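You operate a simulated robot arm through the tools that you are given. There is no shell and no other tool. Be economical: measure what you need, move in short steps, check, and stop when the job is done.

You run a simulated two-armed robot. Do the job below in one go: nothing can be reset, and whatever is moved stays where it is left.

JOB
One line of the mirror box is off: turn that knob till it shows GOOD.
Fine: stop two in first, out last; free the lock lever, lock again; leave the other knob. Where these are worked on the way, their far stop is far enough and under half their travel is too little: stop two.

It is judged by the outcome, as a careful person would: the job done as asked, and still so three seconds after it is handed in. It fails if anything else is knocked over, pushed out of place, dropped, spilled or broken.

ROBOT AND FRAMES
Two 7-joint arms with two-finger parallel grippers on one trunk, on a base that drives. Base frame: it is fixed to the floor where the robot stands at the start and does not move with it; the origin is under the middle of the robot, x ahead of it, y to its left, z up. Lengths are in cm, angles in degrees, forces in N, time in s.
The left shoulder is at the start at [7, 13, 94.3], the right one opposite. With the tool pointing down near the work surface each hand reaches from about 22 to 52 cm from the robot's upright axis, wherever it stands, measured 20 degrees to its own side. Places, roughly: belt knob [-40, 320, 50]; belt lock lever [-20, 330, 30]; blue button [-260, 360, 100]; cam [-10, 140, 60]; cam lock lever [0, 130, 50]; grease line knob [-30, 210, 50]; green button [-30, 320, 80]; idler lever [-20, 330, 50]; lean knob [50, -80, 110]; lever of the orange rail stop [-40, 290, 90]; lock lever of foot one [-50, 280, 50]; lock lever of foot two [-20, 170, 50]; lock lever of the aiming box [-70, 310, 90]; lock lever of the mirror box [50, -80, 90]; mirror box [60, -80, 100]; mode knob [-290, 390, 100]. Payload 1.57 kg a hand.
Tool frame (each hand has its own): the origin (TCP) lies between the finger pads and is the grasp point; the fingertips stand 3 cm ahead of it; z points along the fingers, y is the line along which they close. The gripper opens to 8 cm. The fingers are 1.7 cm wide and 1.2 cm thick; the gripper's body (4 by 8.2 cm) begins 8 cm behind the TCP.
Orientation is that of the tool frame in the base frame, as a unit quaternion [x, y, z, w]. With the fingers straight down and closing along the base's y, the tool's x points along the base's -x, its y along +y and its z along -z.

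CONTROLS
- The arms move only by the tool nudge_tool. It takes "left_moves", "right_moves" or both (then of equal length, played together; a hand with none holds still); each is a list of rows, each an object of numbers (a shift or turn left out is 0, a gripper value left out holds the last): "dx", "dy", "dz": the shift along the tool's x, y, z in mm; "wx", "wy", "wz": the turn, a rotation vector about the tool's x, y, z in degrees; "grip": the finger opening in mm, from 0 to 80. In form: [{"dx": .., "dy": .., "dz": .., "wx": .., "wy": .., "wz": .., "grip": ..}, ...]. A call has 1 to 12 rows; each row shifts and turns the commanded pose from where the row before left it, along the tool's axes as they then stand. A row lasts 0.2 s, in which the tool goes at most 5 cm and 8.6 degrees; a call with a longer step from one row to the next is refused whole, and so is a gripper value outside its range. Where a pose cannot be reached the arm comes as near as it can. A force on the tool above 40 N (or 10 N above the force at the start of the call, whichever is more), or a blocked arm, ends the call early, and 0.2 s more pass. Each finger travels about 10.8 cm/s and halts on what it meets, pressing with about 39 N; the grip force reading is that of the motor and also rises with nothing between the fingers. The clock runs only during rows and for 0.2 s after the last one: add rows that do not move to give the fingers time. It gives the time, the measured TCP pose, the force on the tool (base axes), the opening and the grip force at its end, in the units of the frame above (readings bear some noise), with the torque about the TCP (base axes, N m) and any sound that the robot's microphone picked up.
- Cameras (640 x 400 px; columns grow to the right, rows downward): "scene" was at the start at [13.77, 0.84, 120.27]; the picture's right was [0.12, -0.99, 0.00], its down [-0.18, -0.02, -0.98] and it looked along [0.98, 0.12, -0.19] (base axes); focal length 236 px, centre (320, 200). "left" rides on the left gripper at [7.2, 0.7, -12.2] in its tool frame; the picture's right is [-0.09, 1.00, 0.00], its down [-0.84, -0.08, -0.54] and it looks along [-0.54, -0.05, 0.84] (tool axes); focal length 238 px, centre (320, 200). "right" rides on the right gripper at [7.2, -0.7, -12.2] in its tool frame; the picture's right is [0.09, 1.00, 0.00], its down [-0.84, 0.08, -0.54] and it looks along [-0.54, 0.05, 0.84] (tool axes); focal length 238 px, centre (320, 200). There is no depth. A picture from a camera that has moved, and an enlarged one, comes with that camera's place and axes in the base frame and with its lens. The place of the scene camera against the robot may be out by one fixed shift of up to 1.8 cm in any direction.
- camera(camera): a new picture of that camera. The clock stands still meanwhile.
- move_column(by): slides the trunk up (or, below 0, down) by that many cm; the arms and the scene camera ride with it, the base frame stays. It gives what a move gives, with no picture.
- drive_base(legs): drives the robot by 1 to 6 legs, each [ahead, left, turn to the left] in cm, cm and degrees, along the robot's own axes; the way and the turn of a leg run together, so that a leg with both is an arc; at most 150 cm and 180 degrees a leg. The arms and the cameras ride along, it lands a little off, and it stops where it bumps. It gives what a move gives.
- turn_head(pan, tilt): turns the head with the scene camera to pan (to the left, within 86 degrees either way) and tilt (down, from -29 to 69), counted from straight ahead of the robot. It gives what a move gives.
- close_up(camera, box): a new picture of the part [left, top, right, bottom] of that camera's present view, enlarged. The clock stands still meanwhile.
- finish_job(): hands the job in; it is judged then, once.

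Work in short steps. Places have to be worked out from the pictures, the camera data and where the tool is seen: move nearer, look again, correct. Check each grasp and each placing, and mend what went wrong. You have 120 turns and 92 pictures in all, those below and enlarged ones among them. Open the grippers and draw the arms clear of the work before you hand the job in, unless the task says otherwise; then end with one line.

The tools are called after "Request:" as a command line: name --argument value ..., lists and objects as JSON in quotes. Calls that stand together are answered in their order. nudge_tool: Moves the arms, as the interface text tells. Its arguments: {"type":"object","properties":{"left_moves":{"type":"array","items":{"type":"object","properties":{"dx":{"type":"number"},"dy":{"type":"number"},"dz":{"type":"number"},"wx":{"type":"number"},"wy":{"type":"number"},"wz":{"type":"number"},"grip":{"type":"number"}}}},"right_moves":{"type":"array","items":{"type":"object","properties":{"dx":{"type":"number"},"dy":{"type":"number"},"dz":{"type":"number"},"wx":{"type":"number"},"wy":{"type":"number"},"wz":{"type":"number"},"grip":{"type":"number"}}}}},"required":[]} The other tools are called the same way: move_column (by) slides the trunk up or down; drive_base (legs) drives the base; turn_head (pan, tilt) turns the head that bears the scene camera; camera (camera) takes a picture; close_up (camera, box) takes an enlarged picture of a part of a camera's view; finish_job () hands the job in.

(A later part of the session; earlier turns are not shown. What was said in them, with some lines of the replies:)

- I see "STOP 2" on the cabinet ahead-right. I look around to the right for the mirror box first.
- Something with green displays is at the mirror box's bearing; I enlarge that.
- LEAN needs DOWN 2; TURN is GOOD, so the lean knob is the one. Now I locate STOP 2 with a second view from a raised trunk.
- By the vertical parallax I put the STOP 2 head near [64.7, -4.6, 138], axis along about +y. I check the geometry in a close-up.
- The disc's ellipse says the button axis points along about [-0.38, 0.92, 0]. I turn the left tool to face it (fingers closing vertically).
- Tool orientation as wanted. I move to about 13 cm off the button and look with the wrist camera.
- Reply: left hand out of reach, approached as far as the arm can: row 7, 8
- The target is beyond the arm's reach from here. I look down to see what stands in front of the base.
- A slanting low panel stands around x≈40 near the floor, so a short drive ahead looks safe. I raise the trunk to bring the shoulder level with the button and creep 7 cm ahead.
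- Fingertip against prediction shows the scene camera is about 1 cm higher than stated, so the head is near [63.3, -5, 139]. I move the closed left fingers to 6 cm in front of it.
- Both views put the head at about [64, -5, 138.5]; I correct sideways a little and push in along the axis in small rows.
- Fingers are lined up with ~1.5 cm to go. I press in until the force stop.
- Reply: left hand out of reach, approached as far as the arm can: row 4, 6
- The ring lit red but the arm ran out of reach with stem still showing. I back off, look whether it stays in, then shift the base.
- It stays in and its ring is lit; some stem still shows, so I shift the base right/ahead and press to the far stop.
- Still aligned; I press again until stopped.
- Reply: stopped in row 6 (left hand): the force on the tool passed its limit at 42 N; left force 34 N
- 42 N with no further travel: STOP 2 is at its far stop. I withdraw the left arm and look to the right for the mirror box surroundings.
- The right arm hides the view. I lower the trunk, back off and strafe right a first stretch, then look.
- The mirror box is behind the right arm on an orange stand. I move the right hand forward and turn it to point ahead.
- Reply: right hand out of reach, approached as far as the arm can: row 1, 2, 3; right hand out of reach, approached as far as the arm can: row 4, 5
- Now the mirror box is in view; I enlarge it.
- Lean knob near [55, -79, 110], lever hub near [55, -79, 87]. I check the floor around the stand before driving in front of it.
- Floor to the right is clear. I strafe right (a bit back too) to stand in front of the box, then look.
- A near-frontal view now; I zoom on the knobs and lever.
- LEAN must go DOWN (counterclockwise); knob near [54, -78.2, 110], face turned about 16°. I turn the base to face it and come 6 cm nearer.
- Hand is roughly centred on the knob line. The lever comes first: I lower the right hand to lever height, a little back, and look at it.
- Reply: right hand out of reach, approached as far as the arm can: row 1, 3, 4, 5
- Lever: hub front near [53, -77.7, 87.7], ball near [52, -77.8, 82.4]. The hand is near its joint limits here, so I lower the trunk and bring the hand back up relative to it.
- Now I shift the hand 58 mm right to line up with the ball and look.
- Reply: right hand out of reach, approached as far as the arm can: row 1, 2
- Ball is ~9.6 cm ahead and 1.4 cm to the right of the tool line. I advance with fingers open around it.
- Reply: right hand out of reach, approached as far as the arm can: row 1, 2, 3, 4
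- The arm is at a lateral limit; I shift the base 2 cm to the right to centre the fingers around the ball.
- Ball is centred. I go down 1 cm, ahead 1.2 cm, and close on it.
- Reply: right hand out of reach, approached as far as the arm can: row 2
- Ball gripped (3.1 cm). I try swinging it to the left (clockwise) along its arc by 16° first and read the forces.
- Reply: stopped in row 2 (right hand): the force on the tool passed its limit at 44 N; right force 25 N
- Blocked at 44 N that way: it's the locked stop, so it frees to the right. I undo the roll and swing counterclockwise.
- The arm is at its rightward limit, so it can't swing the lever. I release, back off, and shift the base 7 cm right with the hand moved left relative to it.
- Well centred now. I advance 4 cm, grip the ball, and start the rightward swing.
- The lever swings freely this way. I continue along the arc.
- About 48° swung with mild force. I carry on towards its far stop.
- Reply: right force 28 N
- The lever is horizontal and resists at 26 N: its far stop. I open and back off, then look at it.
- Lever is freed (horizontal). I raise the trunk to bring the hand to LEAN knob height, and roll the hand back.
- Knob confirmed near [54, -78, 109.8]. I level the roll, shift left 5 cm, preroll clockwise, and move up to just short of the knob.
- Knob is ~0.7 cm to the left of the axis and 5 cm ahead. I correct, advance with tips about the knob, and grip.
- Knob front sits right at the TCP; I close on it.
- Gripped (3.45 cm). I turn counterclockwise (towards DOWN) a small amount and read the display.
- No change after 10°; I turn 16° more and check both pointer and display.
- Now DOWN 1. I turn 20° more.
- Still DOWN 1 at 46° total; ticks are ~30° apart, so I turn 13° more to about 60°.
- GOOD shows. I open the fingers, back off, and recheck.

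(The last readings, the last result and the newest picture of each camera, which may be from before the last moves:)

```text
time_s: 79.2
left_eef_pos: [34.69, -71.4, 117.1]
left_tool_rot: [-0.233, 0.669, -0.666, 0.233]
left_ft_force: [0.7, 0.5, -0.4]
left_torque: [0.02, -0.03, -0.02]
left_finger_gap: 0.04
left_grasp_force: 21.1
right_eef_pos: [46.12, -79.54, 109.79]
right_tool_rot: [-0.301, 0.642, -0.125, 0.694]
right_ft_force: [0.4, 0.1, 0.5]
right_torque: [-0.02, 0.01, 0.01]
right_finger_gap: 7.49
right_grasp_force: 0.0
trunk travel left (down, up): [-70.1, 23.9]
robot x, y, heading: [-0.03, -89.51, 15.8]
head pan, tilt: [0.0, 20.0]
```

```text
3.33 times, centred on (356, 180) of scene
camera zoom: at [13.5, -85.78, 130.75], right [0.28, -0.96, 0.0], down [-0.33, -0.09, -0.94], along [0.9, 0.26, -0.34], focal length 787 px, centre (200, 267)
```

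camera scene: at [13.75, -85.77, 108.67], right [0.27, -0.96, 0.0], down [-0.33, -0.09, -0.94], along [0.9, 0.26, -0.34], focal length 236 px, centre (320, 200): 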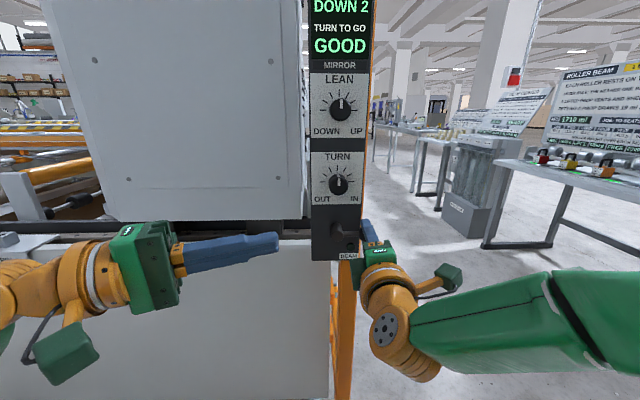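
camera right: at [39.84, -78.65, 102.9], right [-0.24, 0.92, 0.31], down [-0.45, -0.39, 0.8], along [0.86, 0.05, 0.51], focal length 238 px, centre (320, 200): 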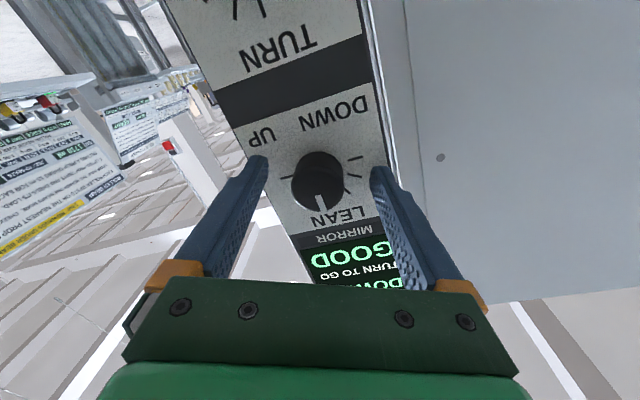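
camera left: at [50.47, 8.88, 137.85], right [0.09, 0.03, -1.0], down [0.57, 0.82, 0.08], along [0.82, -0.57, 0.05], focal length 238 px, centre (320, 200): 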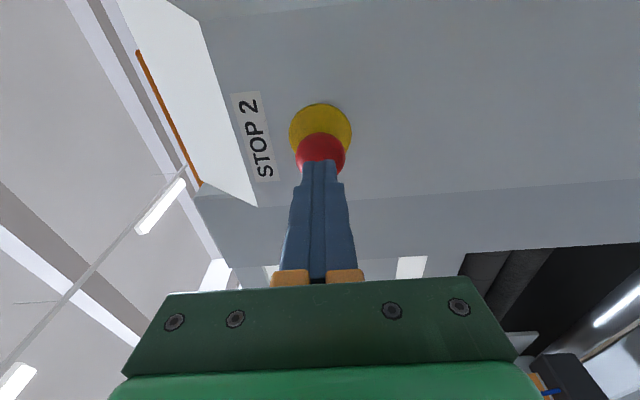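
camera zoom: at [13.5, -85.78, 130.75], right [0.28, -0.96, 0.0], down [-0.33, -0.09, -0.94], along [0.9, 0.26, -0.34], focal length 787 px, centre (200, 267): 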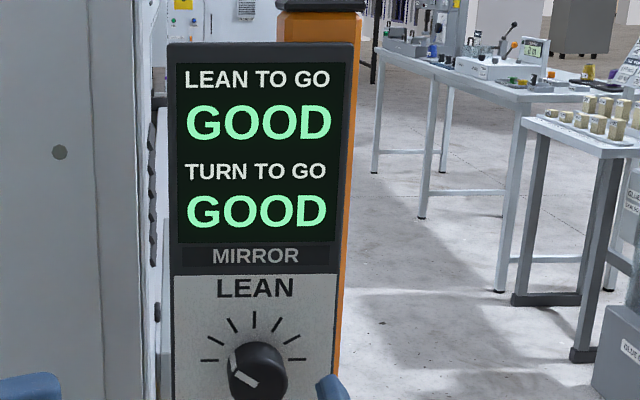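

Knob done. Now back to the lever: trunk down 22 cm, then roll and shift the hand to the ball's place.

Request:
move_column --by -22

Request:
nudge_tool --right_moves '[{"wz": -8, "dz": -10}, {"wz": -8}, {"wz": -8}, {"wz": -8}, {"wz": -8}, {"wz": -8}, {"wz": -7}, {"dx": 27}, {"dx": 27}, {}]'

Request:
camera --camera "right"

```text
time_s: 81.5
left_eef_pos: [34.64, -71.54, 95.32]
left_tool_rot: [-0.234, 0.668, -0.667, 0.232]
left_ft_force: [-0.1, -1.2, -0.7]
left_torque: [0.0, 0.02, -0.02]
left_finger_gap: 0.0
left_grasp_force: 21.0
right_eef_pos: [46.08, -79.35, 87.89]
right_tool_rot: [-0.3, 0.642, -0.126, 0.694]
right_ft_force: [-0.4, -0.3, -0.4]
right_torque: [-0.02, 0.0, -0.01]
right_finger_gap: 7.5
right_grasp_force: 0.0
trunk travel left (down, up): [-48.1, 45.9]
robot x, y, heading: [0.15, -89.54, 15.7]
head pan, tilt: [0.0, 20.0]
```

```text
time_s: 83.7
left_eef_pos: [34.72, -71.38, 95.29]
left_tool_rot: [0.233, -0.667, 0.668, -0.234]
left_ft_force: [0.0, -0.3, -0.1]
left_torque: [-0.01, 0.01, 0.03]
left_finger_gap: 0.0
left_grasp_force: 21.2
right_eef_pos: [46.46, -85.04, 87.84]
right_tool_rot: [0.563, -0.43, 0.433, -0.557]
right_ft_force: [-0.9, 0.8, -0.3]
right_torque: [0.04, 0.0, -0.01]
right_finger_gap: 7.51
right_grasp_force: 0.1
trunk travel left (down, up): [-48.1, 45.9]
robot x, y, heading: [0.03, -89.38, 15.8]
head pan, tilt: [0.0, 20.0]
```

```text
28 pictures are left
camera right: at [36.42, -95.07, 88.56], right [0.02, -0.1, -0.99], down [-0.74, 0.67, -0.08], along [0.67, 0.74, -0.06], focal length 238 px, centre (320, 200)
```

right: 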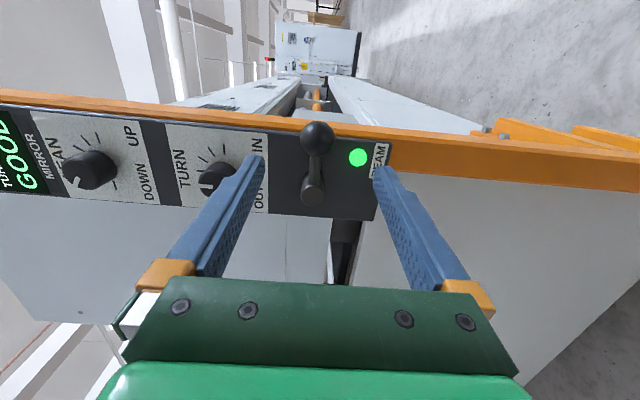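

BEAM lamp lights green and the ball is centred between the fingers. I advance, grip it, and start swinging back down.

Request:
nudge_tool --right_moves '[{"dz": 22}, {"dz": 20}, {"dz": 20}, {"grip": 40}, {"grip": 20}, {"grip": 20}, {}, {"dy": 7.4, "dx": -0.5, "wz": 8}, {"dy": 7.4, "dx": -0.5, "wz": 8}, {}]'

Request:
camera --camera "right"

```text
time_s: 85.9
left_eef_pos: [34.75, -71.33, 95.17]
left_tool_rot: [-0.233, 0.668, -0.667, 0.233]
left_ft_force: [0.1, 0.1, -0.1]
left_torque: [0.01, 0.0, 0.05]
left_finger_gap: 0.01
left_grasp_force: 21.5
right_eef_pos: [52.54, -83.11, 86.29]
right_tool_rot: [-0.497, 0.505, -0.351, 0.612]
right_ft_force: [1.8, 2.3, 1.0]
right_torque: [0.11, 0.04, -0.13]
right_finger_gap: 3.13
right_grasp_force: 39.8
trunk travel left (down, up): [-48.1, 45.9]
robot x, y, heading: [0.0, -89.37, 16.1]
head pan, tilt: [0.0, 20.0]
```

```text
27 pictures are left
camera right: at [42.36, -93.12, 84.96], right [-0.05, 0.17, -0.98], down [-0.73, 0.66, 0.15], along [0.68, 0.73, 0.09], focal length 238 px, centre (320, 200)
```

right: 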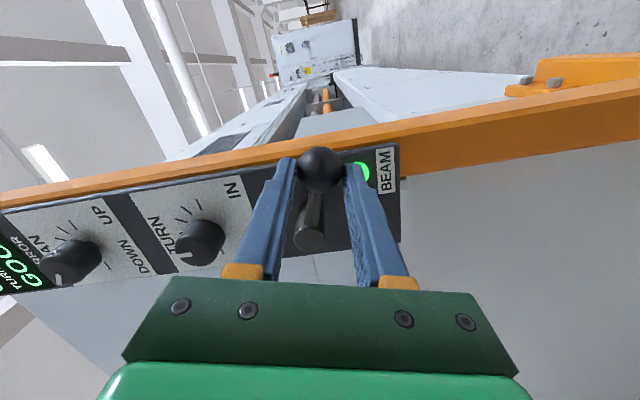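

The ball follows with little force. I swing it on down along the arc.

Request:
nudge_tool --right_moves '[{"dy": 7.4, "dx": -0.5, "wz": 8}, {"dy": 7.4, "dx": -0.5, "wz": 8}, {"dy": 7.4, "dx": -0.5, "wz": 8}, {"dy": 7.4, "dx": -0.5, "wz": 8}, {}]'

Request:
nudge_tool --right_moves '[{"dy": 7.4, "dx": -0.5, "wz": 8}, {"dy": 7.4, "dx": -0.5, "wz": 8}, {"dy": 7.4, "dx": -0.5, "wz": 8}, {"dy": 7.4, "dx": -0.5, "wz": 8}, {"dy": 7.4, "dx": -0.5, "wz": 8}, {"dy": 7.4, "dx": -0.5, "wz": 8}, {}]'

Request:
camera --camera "right"

```text
time_s: 87.1
left_eef_pos: [34.74, -71.31, 95.26]
left_tool_rot: [0.234, -0.667, 0.668, -0.232]
left_ft_force: [0.5, 0.2, -0.5]
left_torque: [0.02, -0.01, -0.04]
left_finger_gap: 0.01
left_grasp_force: 21.6
right_eef_pos: [51.94, -81.61, 83.97]
right_tool_rot: [-0.34, 0.621, -0.168, 0.686]
right_ft_force: [-0.5, 4.8, 3.0]
right_torque: [-0.09, 0.0, -0.07]
right_finger_gap: 3.11
right_grasp_force: 40.0
trunk travel left (down, up): [-48.1, 45.9]
robot x, y, heading: [0.08, -89.35, 16.1]
head pan, tilt: [0.0, 20.0]
```

```text
time_s: 88.7
left_eef_pos: [34.65, -71.91, 95.47]
left_tool_rot: [-0.231, 0.669, -0.666, 0.234]
left_ft_force: [0.2, -0.5, -0.6]
left_torque: [0.0, 0.03, 0.03]
left_finger_gap: 0.01
left_grasp_force: 21.3
right_eef_pos: [50.87, -78.31, 82.56]
right_tool_rot: [-0.053, 0.706, 0.124, 0.695]
right_ft_force: [-5.2, -14.4, -0.1]
right_torque: [-0.03, -0.54, -0.68]
right_finger_gap: 3.1
right_grasp_force: 39.9
trunk travel left (down, up): [-48.1, 45.9]
robot x, y, heading: [0.22, -89.41, 15.7]
head pan, tilt: [0.0, 20.0]
```

```text
26 pictures are left
camera right: at [38.93, -81.31, 75.28], right [-0.25, 0.97, 0.01], down [-0.52, -0.14, 0.84], along [0.82, 0.2, 0.54], focal length 238 px, centre (320, 200)
```

right: 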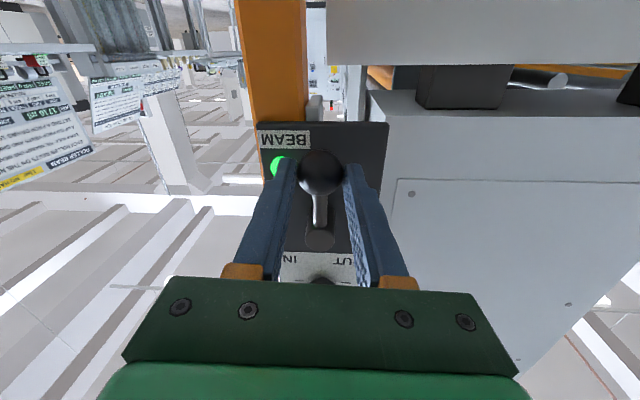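

It's back down with 14 N against; I press a little further to be sure it is seated in the locked stop, then release and back off.

Request:
nudge_tool --right_moves '[{"dy": 5}, {"dy": 4}, {}]'

Request:
nudge_tool --right_moves '[{"dy": -8, "grip": 40}, {"grip": 70}, {"grip": 80}, {}, {"dz": -25}, {"dz": -25}, {"dz": -15}, {}]'

Request:
close_up --camera "scene" --box '[280, 0, 440, 260]'

```text
time_s: 89.4
left_eef_pos: [34.8, -72.26, 95.52]
left_tool_rot: [-0.229, 0.67, -0.667, 0.232]
left_ft_force: [-0.3, 0.0, 0.2]
left_torque: [-0.01, 0.03, 0.02]
left_finger_gap: 0.0
left_grasp_force: 20.9
right_eef_pos: [50.83, -78.2, 82.38]
right_tool_rot: [-0.046, 0.707, 0.119, 0.695]
right_ft_force: [-3.9, -24.4, -1.2]
right_torque: [-0.09, 0.21, -0.94]
right_finger_gap: 3.13
right_grasp_force: 40.6
trunk travel left (down, up): [-48.1, 45.9]
robot x, y, heading: [-0.19, -89.36, 15.6]
head pan, tilt: [0.0, 20.0]
stopped in row 3 (right hand): the force on the tool passed its limit at 41 N (the readings are from after the stop); the commanded pose is now the measured one
```

```text
time_s: 91.2
left_eef_pos: [34.81, -71.65, 95.21]
left_tool_rot: [-0.231, 0.669, -0.667, 0.231]
left_ft_force: [0.2, 1.0, 0.4]
left_torque: [-0.03, 0.01, 0.02]
left_finger_gap: 0.01
left_grasp_force: 21.1
right_eef_pos: [44.8, -79.53, 82.18]
right_tool_rot: [-0.054, 0.708, 0.122, 0.694]
right_ft_force: [0.5, 0.2, -0.6]
right_torque: [0.0, 0.02, 0.0]
right_finger_gap: 8.0
right_grasp_force: 0.0
trunk travel left (down, up): [-48.1, 45.9]
robot x, y, heading: [0.26, -89.14, 15.9]
head pan, tilt: [0.0, 20.0]
```

```text
1.54 times, centred on (360, 130) of scene
camera zoom: at [13.49, -85.88, 108.75], right [0.27, -0.96, 0.0], down [-0.33, -0.09, -0.94], along [0.9, 0.26, -0.34], focal length 363 px, centre (258, 308)
```

zoom: 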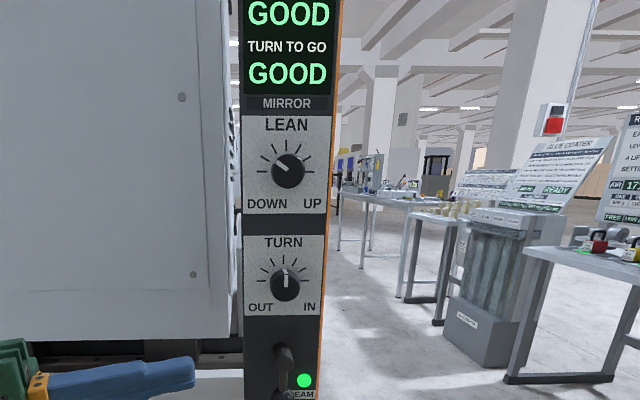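

Both lines GOOD; I verify the lever stays fully down.

Request:
close_up --camera "right" --box '[240, 80, 400, 240]'

```text
2.50 times, centred on (320, 160) of right
camera zoom: at [32.74, -82.66, 75.18], right [-0.24, 0.97, 0.01], down [-0.52, -0.14, 0.84], along [0.82, 0.2, 0.54], focal length 596 px, centre (320, 300)
```

zoom: 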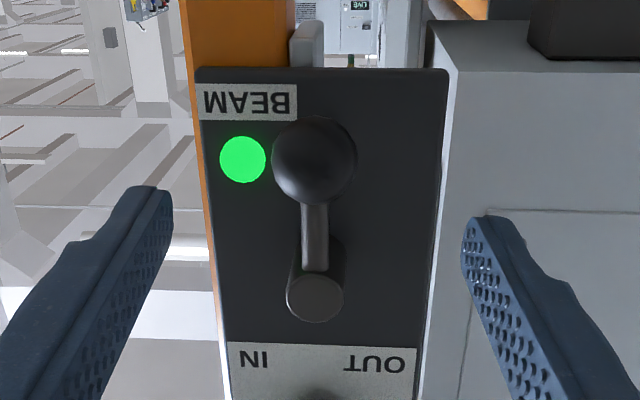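

Lever is fully down: locked. I back off, square the base, and head back towards STOP 2.

Request:
drive_base --legs '[[-11, 0, 0], [0, 0, -16]]'

Request:
nudge_tool --right_moves '[{"wz": -6}, {"wy": 8.2}, {"wy": 8.2}, {"wy": 8.2}, {"wy": 8.2}, {"wy": 8.2}, {"wy": 8.2}, {"wy": 8.2}, {"wy": 8.2}, {"wy": 8.2}, {"wy": 8.2}, {"wy": 8}]'

Request:
nudge_tool --right_moves '[{"dx": 40, "dy": -20}, {"dx": 40, "dy": -25}, {"dx": 20, "dy": -35}, {"dy": -40}, {}]'

```text
time_s: 93.3
left_eef_pos: [27.82, -84.64, 95.18]
left_tool_rot: [-0.138, 0.694, -0.693, 0.138]
left_ft_force: [-0.2, 0.6, -0.3]
left_torque: [-0.01, 0.01, -0.05]
left_finger_gap: 0.0
left_grasp_force: 21.2
right_eef_pos: [35.18, -95.16, 82.3]
right_tool_rot: [0.044, 0.708, 0.025, 0.704]
right_ft_force: [0.7, 0.5, 0.1]
right_torque: [0.0, -0.05, 0.01]
right_finger_gap: 8.02
right_grasp_force: 0.2
trunk travel left (down, up): [-48.1, 45.9]
robot x, y, heading: [-10.29, -92.24, 0.0]
head pan, tilt: [0.0, 20.0]
```

```text
time_s: 95.9
left_eef_pos: [27.79, -84.75, 95.25]
left_tool_rot: [-0.138, 0.694, -0.693, 0.138]
left_ft_force: [-1.3, -0.2, 0.4]
left_torque: [0.02, 0.01, -0.01]
left_finger_gap: 0.0
left_grasp_force: 21.2
right_eef_pos: [31.23, -95.42, 81.18]
right_tool_rot: [0.013, 1.0, -0.003, -0.005]
right_ft_force: [-0.2, 0.3, 0.8]
right_torque: [0.03, -0.03, 0.02]
right_finger_gap: 8.0
right_grasp_force: 0.1
right hand out of reach, approached as far as the arm can: row 11, 12
trunk travel left (down, up): [-48.1, 45.9]
robot x, y, heading: [-10.58, -92.74, -0.0]
head pan, tilt: [0.0, 20.0]
```

```text
time_s: 97.1
left_eef_pos: [27.78, -84.67, 95.26]
left_tool_rot: [0.138, -0.693, 0.694, -0.138]
left_ft_force: [0.1, 0.2, 0.7]
left_torque: [0.02, 0.02, -0.01]
left_finger_gap: 0.01
left_grasp_force: 21.3
right_eef_pos: [20.73, -107.27, 81.53]
right_tool_rot: [0.013, 1.0, -0.005, -0.005]
right_ft_force: [-0.6, 0.7, 0.4]
right_torque: [0.05, 0.01, 0.05]
right_finger_gap: 7.98
right_grasp_force: 0.1
trunk travel left (down, up): [-48.1, 45.9]
robot x, y, heading: [-10.62, -92.73, -0.0]
head pan, tilt: [0.0, 20.0]
```

Right hand is tucked. I strafe back left to the STOP 2 spot, raise the trunk, and look.

Request:
drive_base --legs '[[0, 87.5, 0]]'

Request:
move_column --by 43

Request:
turn_head --pan -5 --tilt 15

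Request:
camera --camera "scene"

```text
time_s: 101.7
left_eef_pos: [27.55, 2.76, 95.22]
left_tool_rot: [-0.14, 0.694, -0.693, 0.14]
left_ft_force: [0.6, -0.3, 0.3]
left_torque: [-0.02, 0.01, 0.04]
left_finger_gap: 0.0
left_grasp_force: 21.5
right_eef_pos: [20.61, -19.79, 81.48]
right_tool_rot: [0.013, 1.0, -0.004, -0.004]
right_ft_force: [-0.1, -0.1, -0.1]
right_torque: [0.0, -0.03, 0.03]
right_finger_gap: 8.01
right_grasp_force: 0.1
trunk travel left (down, up): [-48.1, 45.9]
robot x, y, heading: [-10.82, -5.14, 0.4]
head pan, tilt: [0.0, 20.0]
```

```text
refused: 43 is not a number from -40 to 40
```

```text
time_s: 102.4
left_eef_pos: [27.59, 3.0, 95.3]
left_tool_rot: [-0.139, 0.694, -0.692, 0.14]
left_ft_force: [-0.7, 0.1, -0.4]
left_torque: [-0.03, -0.01, 0.03]
left_finger_gap: 0.0
left_grasp_force: 21.4
right_eef_pos: [20.62, -19.77, 81.43]
right_tool_rot: [0.012, 1.0, -0.004, -0.003]
right_ft_force: [0.8, -0.7, -0.5]
right_torque: [0.0, -0.01, -0.04]
right_finger_gap: 7.99
right_grasp_force: 0.1
trunk travel left (down, up): [-48.1, 45.9]
robot x, y, heading: [-10.87, -4.96, 0.2]
head pan, tilt: [-5.0, 15.0]
```

```text
23 pictures are left
camera scene: at [3.23, -6.11, 109.57], right [-0.08, -1.0, 0.0], down [-0.26, 0.02, -0.97], along [0.96, -0.08, -0.26], focal length 236 px, centre (320, 200)
```

scene: 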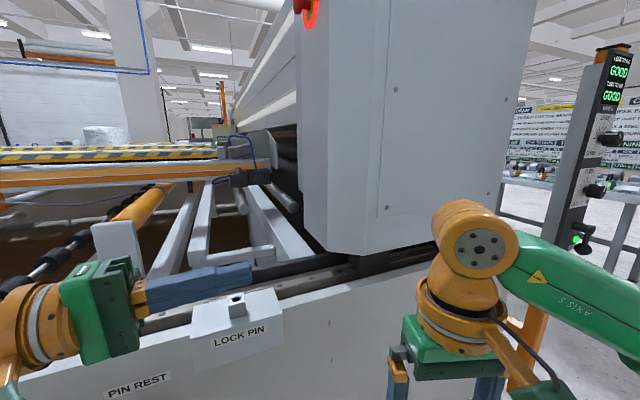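

STOP 2's ring is still lit red (in). I raise the trunk and drive up to it.

Request:
move_column --by 40

Request:
move_column --by 3

Request:
drive_base --legs '[[21, -1.5, 0]]'

Request:
camera --camera "left"

Request:
camera --camera "scene"

```text
time_s: 106.2
left_eef_pos: [27.58, 2.8, 135.21]
left_tool_rot: [-0.14, 0.694, -0.692, 0.14]
left_ft_force: [0.6, 0.4, -0.5]
left_torque: [0.01, 0.01, -0.03]
left_finger_gap: 0.0
left_grasp_force: 21.0
right_eef_pos: [20.65, -19.74, 121.51]
right_tool_rot: [0.012, 1.0, -0.004, -0.003]
right_ft_force: [0.1, 0.6, -0.6]
right_torque: [0.01, 0.0, 0.0]
right_finger_gap: 8.02
right_grasp_force: 0.1
trunk travel left (down, up): [-88.1, 5.9]
robot x, y, heading: [-10.78, -5.3, 0.0]
head pan, tilt: [-5.0, 15.0]
```

```text
time_s: 107.0
left_eef_pos: [27.45, 2.79, 138.29]
left_tool_rot: [-0.139, 0.694, -0.692, 0.139]
left_ft_force: [1.1, 0.4, -0.1]
left_torque: [0.02, -0.02, -0.03]
left_finger_gap: 0.02
left_grasp_force: 21.1
right_eef_pos: [20.56, -19.74, 124.62]
right_tool_rot: [0.012, 1.0, -0.003, -0.003]
right_ft_force: [-0.4, -0.5, 0.5]
right_torque: [-0.02, -0.03, 0.0]
right_finger_gap: 7.99
right_grasp_force: 0.1
trunk travel left (down, up): [-91.1, 2.9]
robot x, y, heading: [-10.73, -4.76, 0.0]
head pan, tilt: [-5.0, 15.0]
```

```text
time_s: 108.6
left_eef_pos: [47.94, 1.37, 138.4]
left_tool_rot: [-0.138, 0.694, -0.693, 0.141]
left_ft_force: [-0.1, -0.2, 0.6]
left_torque: [0.01, -0.01, 0.04]
left_finger_gap: 0.0
left_grasp_force: 21.5
right_eef_pos: [41.15, -21.04, 124.66]
right_tool_rot: [0.012, 1.0, -0.003, -0.002]
right_ft_force: [-0.1, -1.0, 0.1]
right_torque: [0.0, -0.05, 0.0]
right_finger_gap: 8.01
right_grasp_force: 0.2
trunk travel left (down, up): [-91.1, 2.9]
robot x, y, heading: [10.2, -6.51, 0.1]
head pan, tilt: [-5.0, 15.0]
```

```text
22 pictures are left
camera left: at [36.59, 9.95, 137.73], right [0.09, 0.04, -1.0], down [0.56, 0.82, 0.08], along [0.82, -0.57, 0.05], focal length 238 px, centre (320, 200)
```

left: 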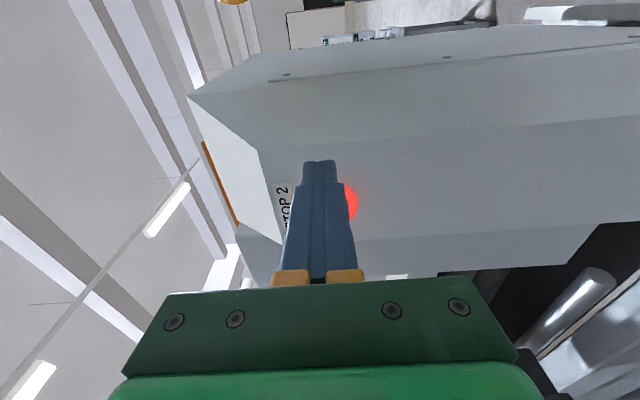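

```text
21 pictures are left
camera scene: at [23.64, -7.5, 152.63], right [-0.08, -1.0, 0.0], down [-0.25, 0.02, -0.97], along [0.96, -0.08, -0.26], focal length 236 px, centre (320, 200)
```

scene: 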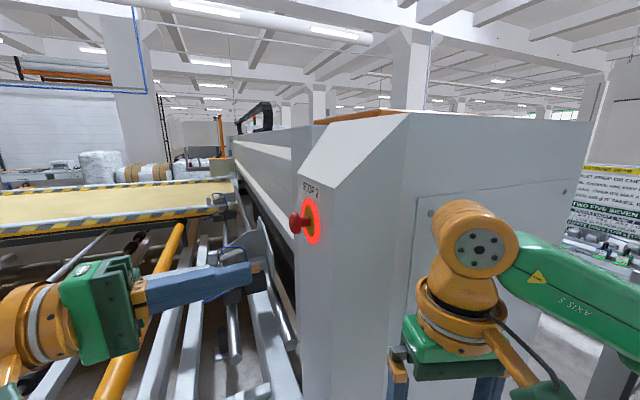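

I bring the left hand, fingers open, in line with the button head at standoff.

Request:
nudge_tool --left_moves '[{"dx": -40, "grip": 78}, {"dx": -40}, {"dx": -40}, {"dz": 20}, {"dz": 20}, {}]'

Request:
camera --camera "left"

```text
time_s: 110.0
left_eef_pos: [61.05, 2.26, 138.25]
left_tool_rot: [-0.14, 0.694, -0.693, 0.139]
left_ft_force: [-0.4, 0.3, -0.4]
left_torque: [-0.02, -0.02, 0.02]
left_finger_gap: 7.79
left_grasp_force: 0.0
right_eef_pos: [41.61, -21.31, 124.5]
right_tool_rot: [0.012, 1.0, -0.004, -0.003]
right_ft_force: [0.1, 0.5, 0.0]
right_torque: [0.03, 0.0, 0.01]
right_finger_gap: 7.99
right_grasp_force: 0.2
trunk travel left (down, up): [-91.1, 2.9]
robot x, y, heading: [10.21, -6.91, 0.2]
head pan, tilt: [-5.0, 15.0]
```

```text
20 pictures are left
camera left: at [49.61, 10.82, 137.62], right [0.09, 0.04, -1.0], down [0.56, 0.82, 0.08], along [0.82, -0.57, 0.05], focal length 238 px, centre (320, 200)
```

left: 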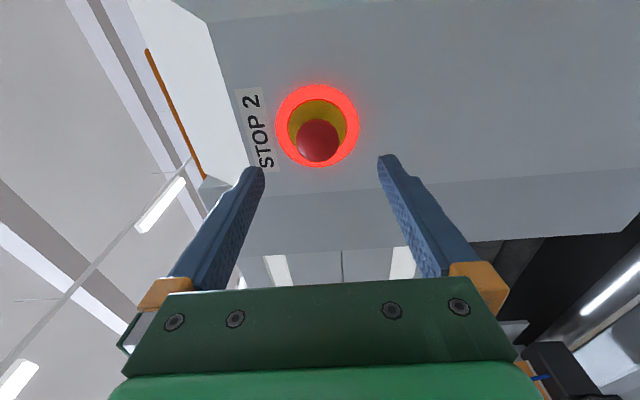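

Head is centred, ~9.2 cm ahead. I advance 72 mm so the pads surround the head, then close.

Request:
nudge_tool --left_moves '[{"dz": 20}, {"dz": 20}, {"dz": 20}, {"dz": 11}, {"grip": 50}, {"grip": 35}, {"grip": 30}, {}]'

Request:
camera --camera "left"

Request:
close_up --camera "scene" --box '[200, 150, 392, 270]'

```text
time_s: 111.8
left_eef_pos: [63.85, -4.16, 138.28]
left_tool_rot: [0.139, -0.693, 0.694, -0.14]
left_ft_force: [4.4, -0.6, 12.4]
left_torque: [-0.33, -0.04, 0.16]
left_finger_gap: 4.16
left_grasp_force: 6.4
right_eef_pos: [41.55, -21.23, 124.5]
right_tool_rot: [0.013, 1.0, -0.004, -0.004]
right_ft_force: [-1.0, 0.0, 0.0]
right_torque: [0.01, 0.0, -0.01]
right_finger_gap: 7.99
right_grasp_force: 0.1
trunk travel left (down, up): [-91.1, 2.9]
robot x, y, heading: [10.75, -6.68, 0.3]
head pan, tilt: [-5.0, 15.0]
```

```text
19 pictures are left
camera left: at [52.36, 4.31, 137.69], right [0.09, 0.04, -1.0], down [0.56, 0.82, 0.08], along [0.82, -0.57, 0.05], focal length 238 px, centre (320, 200)
```

left: 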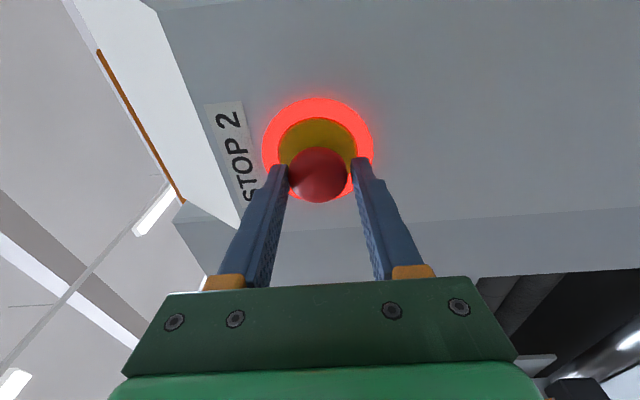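

```text
3.33 times, centred on (296, 210) of scene
camera zoom: at [24.1, -7.57, 152.59], right [-0.08, -1.0, 0.0], down [-0.26, 0.02, -0.97], along [0.96, -0.08, -0.26], focal length 787 px, centre (400, 167)
```

zoom: 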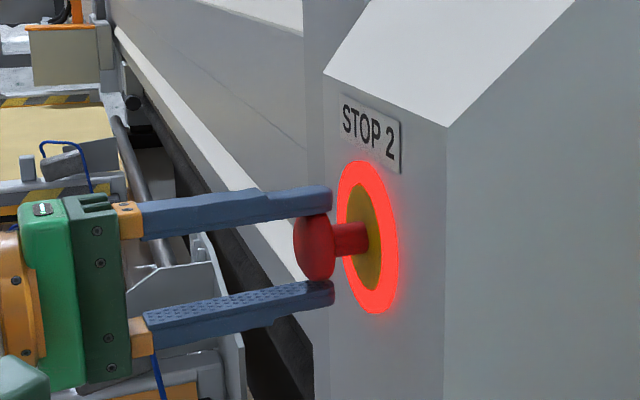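

Pads are on the head's rim. I finish closing, then pull straight out along the axis.

Request:
nudge_tool --left_moves '[{"grip": 20}, {"grip": 20}, {}, {"dz": -5}, {"dz": -5}, {"dz": -5}, {"dz": -5}, {}]'

Request:
close_up --camera "scene" --box '[200, 150, 392, 270]'

```text
time_s: 113.0
left_eef_pos: [63.45, -3.36, 138.45]
left_tool_rot: [0.138, -0.69, 0.696, -0.14]
left_ft_force: [0.8, 0.2, 5.4]
left_torque: [0.26, 0.11, 0.01]
left_finger_gap: 3.79
left_grasp_force: 43.1
right_eef_pos: [41.53, -21.21, 124.35]
right_tool_rot: [0.013, 1.0, -0.004, -0.003]
right_ft_force: [0.0, -1.3, 0.0]
right_torque: [0.03, 0.07, -0.01]
right_finger_gap: 8.0
right_grasp_force: 0.0
trunk travel left (down, up): [-91.1, 2.9]
robot x, y, heading: [10.58, -6.55, 0.2]
head pan, tilt: [-5.0, 15.0]
stopped in row 6 (left hand): the force on the tool passed its limit at 40 N (the readings are from after the stop); the commanded pose is now the measured one
```

```text
3.33 times, centred on (296, 210) of scene
camera zoom: at [24.13, -7.62, 152.51], right [-0.08, -1.0, 0.0], down [-0.26, 0.02, -0.97], along [0.96, -0.08, -0.26], focal length 787 px, centre (400, 167)
```

zoom: 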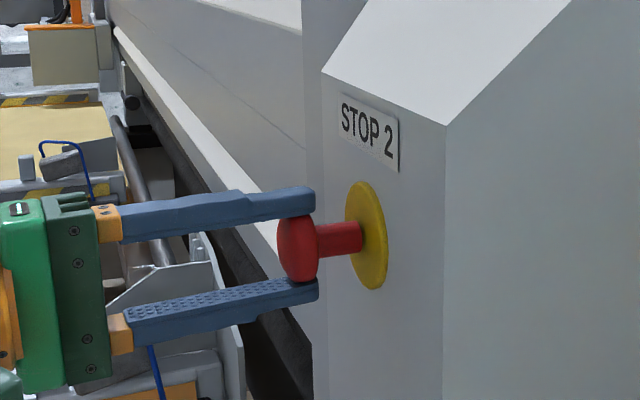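

The ring is off and the button has come out about 1 cm. I pull a little more to reach its outer stop.

Request:
nudge_tool --left_moves '[{"dz": -4}, {"dz": -4}, {"dz": -4}, {}]'

Request:
close_up --camera "scene" --box '[200, 150, 392, 270]'

```text
time_s: 114.0
left_eef_pos: [63.31, -2.95, 138.51]
left_tool_rot: [0.139, -0.692, 0.695, -0.141]
left_ft_force: [8.8, -7.2, 15.5]
left_torque: [-0.39, -0.19, 0.29]
left_finger_gap: 3.79
left_grasp_force: 43.7
right_eef_pos: [41.87, -21.76, 124.34]
right_tool_rot: [0.012, 1.0, -0.001, -0.005]
right_ft_force: [-0.5, 0.7, 0.0]
right_torque: [0.02, -0.03, 0.01]
right_finger_gap: 8.02
right_grasp_force: 0.0
trunk travel left (down, up): [-91.1, 2.9]
robot x, y, heading: [10.6, -6.56, 0.2]
head pan, tilt: [-5.0, 15.0]
```

```text
3.33 times, centred on (296, 210) of scene
camera zoom: at [24.45, -8.22, 152.56], right [-0.08, -1.0, 0.0], down [-0.26, 0.03, -0.97], along [0.96, -0.08, -0.26], focal length 787 px, centre (400, 167)
```

zoom: 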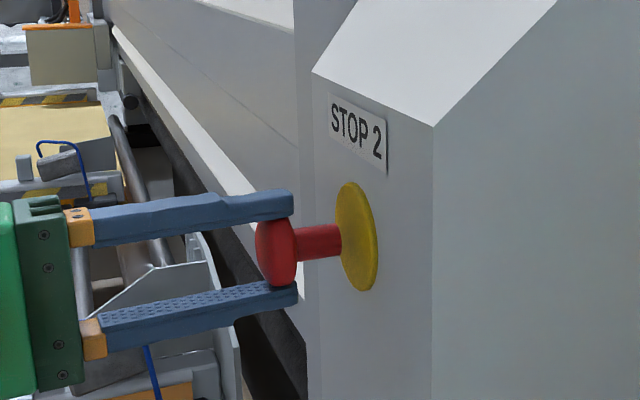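

It moved another 4 mm with ~18 N pull. One more pull to confirm the stop.

Request:
nudge_tool --left_moves '[{"dz": -4}, {"dz": -4}, {"dz": -4}, {}]'

Request:
close_up --camera "scene" --box '[200, 150, 392, 270]'

```text
time_s: 114.8
left_eef_pos: [63.27, -2.76, 138.48]
left_tool_rot: [0.138, -0.691, 0.695, -0.14]
left_ft_force: [10.9, -15.6, 7.4]
left_torque: [-0.34, -0.16, 0.6]
left_finger_gap: 3.78
left_grasp_force: 44.2
right_eef_pos: [42.14, -22.44, 124.22]
right_tool_rot: [0.016, 1.0, 0.001, -0.006]
right_ft_force: [-1.1, 0.8, -0.2]
right_torque: [0.02, -0.02, -0.01]
right_finger_gap: 8.0
right_grasp_force: 0.1
trunk travel left (down, up): [-91.1, 2.9]
robot x, y, heading: [10.21, -6.41, -0.0]
head pan, tilt: [-5.0, 15.0]
stopped in row 3 (left hand): the force on the tool passed its limit at 42 N (the readings are from after the stop); the commanded pose is now the measured one
```

```text
3.33 times, centred on (296, 210) of scene
camera zoom: at [24.87, -8.96, 152.45], right [-0.09, -1.0, -0.01], down [-0.26, 0.03, -0.96], along [0.96, -0.08, -0.26], focal length 787 px, centre (400, 167)
```

zoom: 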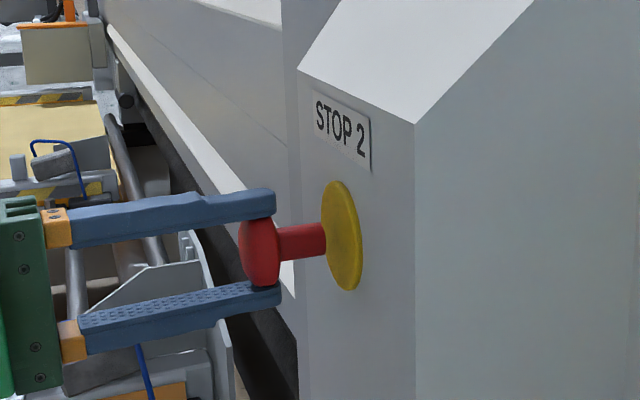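

42 N with no more travel: fully out. I open and withdraw.

Request:
nudge_tool --left_moves '[{"grip": 60}, {"grip": 78}, {"grip": 78}, {}, {"dz": -25}, {"dz": -30}, {"dz": -30}, {"dx": 40}, {"dx": 40}, {"dx": 30}, {}]'

Request:
close_up --camera "scene" --box '[200, 150, 392, 270]'

Request:
turn_head --pan -45 --tilt 20

Request:
camera --camera "scene"

```text
time_s: 117.2
left_eef_pos: [49.32, 2.13, 138.78]
left_tool_rot: [0.139, -0.689, 0.698, -0.14]
left_ft_force: [-0.1, -0.4, 0.4]
left_torque: [0.03, 0.0, 0.01]
left_finger_gap: 7.8
left_grasp_force: 0.1
right_eef_pos: [41.72, -21.26, 124.64]
right_tool_rot: [0.013, 1.0, -0.004, -0.004]
right_ft_force: [-0.8, 0.3, 0.0]
right_torque: [0.01, 0.0, -0.01]
right_finger_gap: 8.0
right_grasp_force: 0.1
trunk travel left (down, up): [-91.1, 2.9]
robot x, y, heading: [9.75, -6.04, -0.0]
head pan, tilt: [-5.0, 15.0]
```

```text
3.33 times, centred on (296, 210) of scene
camera zoom: at [24.28, -7.56, 152.57], right [-0.09, -1.0, 0.0], down [-0.26, 0.02, -0.97], along [0.96, -0.08, -0.26], focal length 787 px, centre (400, 167)
```

zoom: 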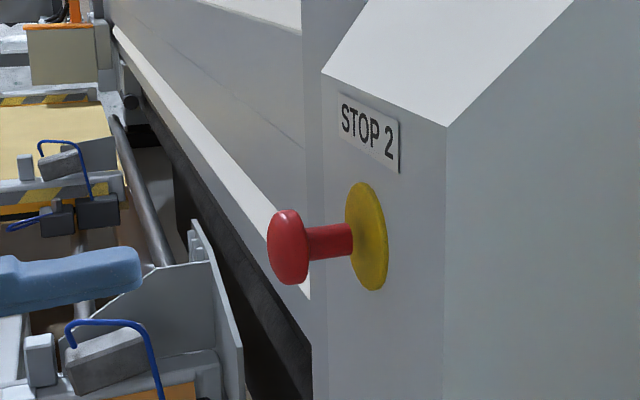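

```text
time_s: 118.3
left_eef_pos: [49.46, 2.24, 138.78]
left_tool_rot: [0.138, -0.689, 0.697, -0.141]
left_ft_force: [-0.4, -0.4, 0.3]
left_torque: [0.0, 0.02, 0.02]
left_finger_gap: 7.83
left_grasp_force: 0.1
right_eef_pos: [41.58, -21.29, 124.51]
right_tool_rot: [0.014, 1.0, -0.004, -0.003]
right_ft_force: [-0.8, -0.1, -0.2]
right_torque: [0.04, 0.03, -0.05]
right_finger_gap: 8.02
right_grasp_force: 0.0
trunk travel left (down, up): [-91.1, 2.9]
robot x, y, heading: [10.32, -6.47, 0.2]
head pan, tilt: [-45.0, 20.0]
```

```text
13 pictures are left
camera scene: at [21.51, -13.35, 151.76], right [-0.71, -0.71, 0.0], down [-0.24, 0.24, -0.94], along [0.67, -0.66, -0.34], focal length 236 px, centre (320, 200)
```

scene: 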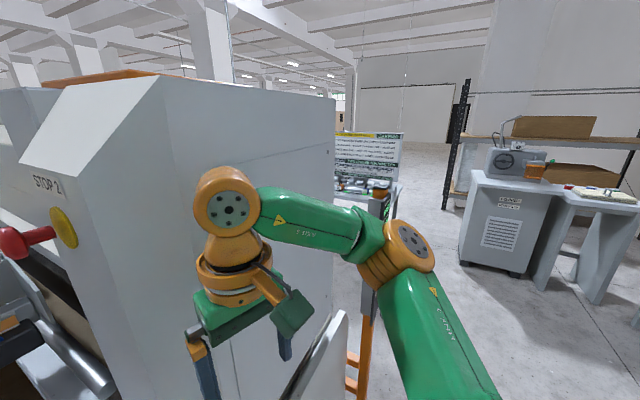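

STOP 2 is out and unlit. I back the robot off to clear the work and check the mirror box one last time.

Request:
drive_base --legs '[[-22, 0, 0]]'

Request:
move_column --by -15

Request:
turn_head --pan -40 --tilt 10

Request:
camera --camera "scene"

```text
time_s: 120.0
left_eef_pos: [28.03, 2.04, 138.51]
left_tool_rot: [0.14, -0.69, 0.697, -0.14]
left_ft_force: [0.7, 0.0, -0.3]
left_torque: [0.01, 0.01, 0.0]
left_finger_gap: 7.82
left_grasp_force: 0.0
right_eef_pos: [20.26, -21.27, 124.48]
right_tool_rot: [0.012, 1.0, -0.004, -0.007]
right_ft_force: [0.5, -0.5, -0.1]
right_torque: [-0.03, 0.05, 0.01]
right_finger_gap: 7.98
right_grasp_force: 0.1
trunk travel left (down, up): [-91.1, 2.9]
robot x, y, heading: [-11.52, -6.68, 0.1]
head pan, tilt: [-45.0, 20.0]
```

```text
time_s: 121.7
left_eef_pos: [27.56, 2.17, 123.85]
left_tool_rot: [0.139, -0.689, 0.697, -0.142]
left_ft_force: [0.2, 0.9, -0.1]
left_torque: [-0.03, 0.01, -0.02]
left_finger_gap: 7.8
left_grasp_force: 0.0
right_eef_pos: [19.84, -21.21, 109.47]
right_tool_rot: [0.012, 1.0, -0.003, -0.004]
right_ft_force: [-0.3, 0.2, 0.0]
right_torque: [-0.02, 0.0, -0.01]
right_finger_gap: 8.01
right_grasp_force: 0.2
trunk travel left (down, up): [-76.1, 17.9]
robot x, y, heading: [-11.43, -6.72, 0.1]
head pan, tilt: [-45.0, 20.0]
```

```text
time_s: 122.4
left_eef_pos: [27.5, 2.04, 123.64]
left_tool_rot: [0.139, -0.689, 0.697, -0.142]
left_ft_force: [0.3, -0.1, 0.0]
left_torque: [0.0, 0.0, 0.01]
left_finger_gap: 7.78
left_grasp_force: 0.0
right_eef_pos: [19.82, -21.2, 109.5]
right_tool_rot: [0.012, 1.0, -0.004, -0.004]
right_ft_force: [0.2, 0.6, -0.2]
right_torque: [-0.01, 0.01, 0.01]
right_finger_gap: 8.02
right_grasp_force: 0.0
trunk travel left (down, up): [-76.1, 17.9]
robot x, y, heading: [-11.37, -6.58, 0.1]
head pan, tilt: [-40.0, 10.0]
```

```text
12 pictures are left
camera scene: at [0.26, -12.79, 138.38], right [-0.64, -0.77, 0.0], down [-0.13, 0.11, -0.98], along [0.76, -0.63, -0.17], focal length 236 px, centre (320, 200)
```

scene: 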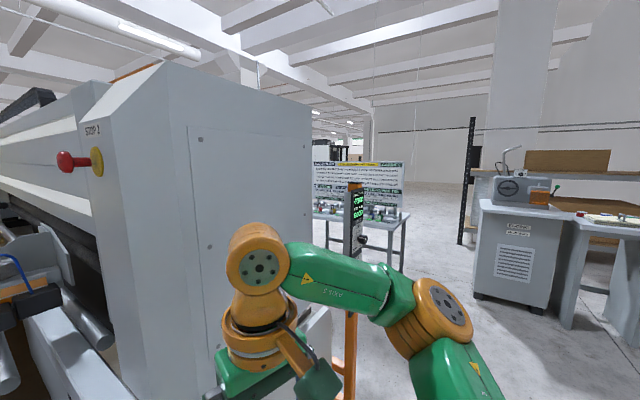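

I read the display once more in a close-up.

Request:
close_up --camera "scene" --box '[330, 175, 394, 255]'

```text
5.00 times, centred on (362, 215) of scene
camera zoom: at [0.26, -12.79, 138.38], right [-0.64, -0.77, 0.0], down [-0.13, 0.11, -0.98], along [0.76, -0.63, -0.17], focal length 1181 px, centre (110, 125)
```

zoom: 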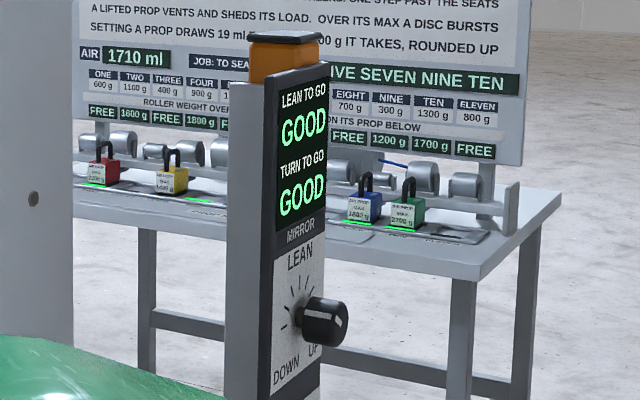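

Both lines read GOOD, the lever was locked again, STOP 2 is out, and both hands are open and clear. I hand in the job.

Request:
finish_job

```text
The job is handed in.
```

The mirror box's LEAN line was the one off, and it now shows GOOD. STOP 2 went in first and came out last, the lock lever was freed and locked again, and the TURN knob was left alone.
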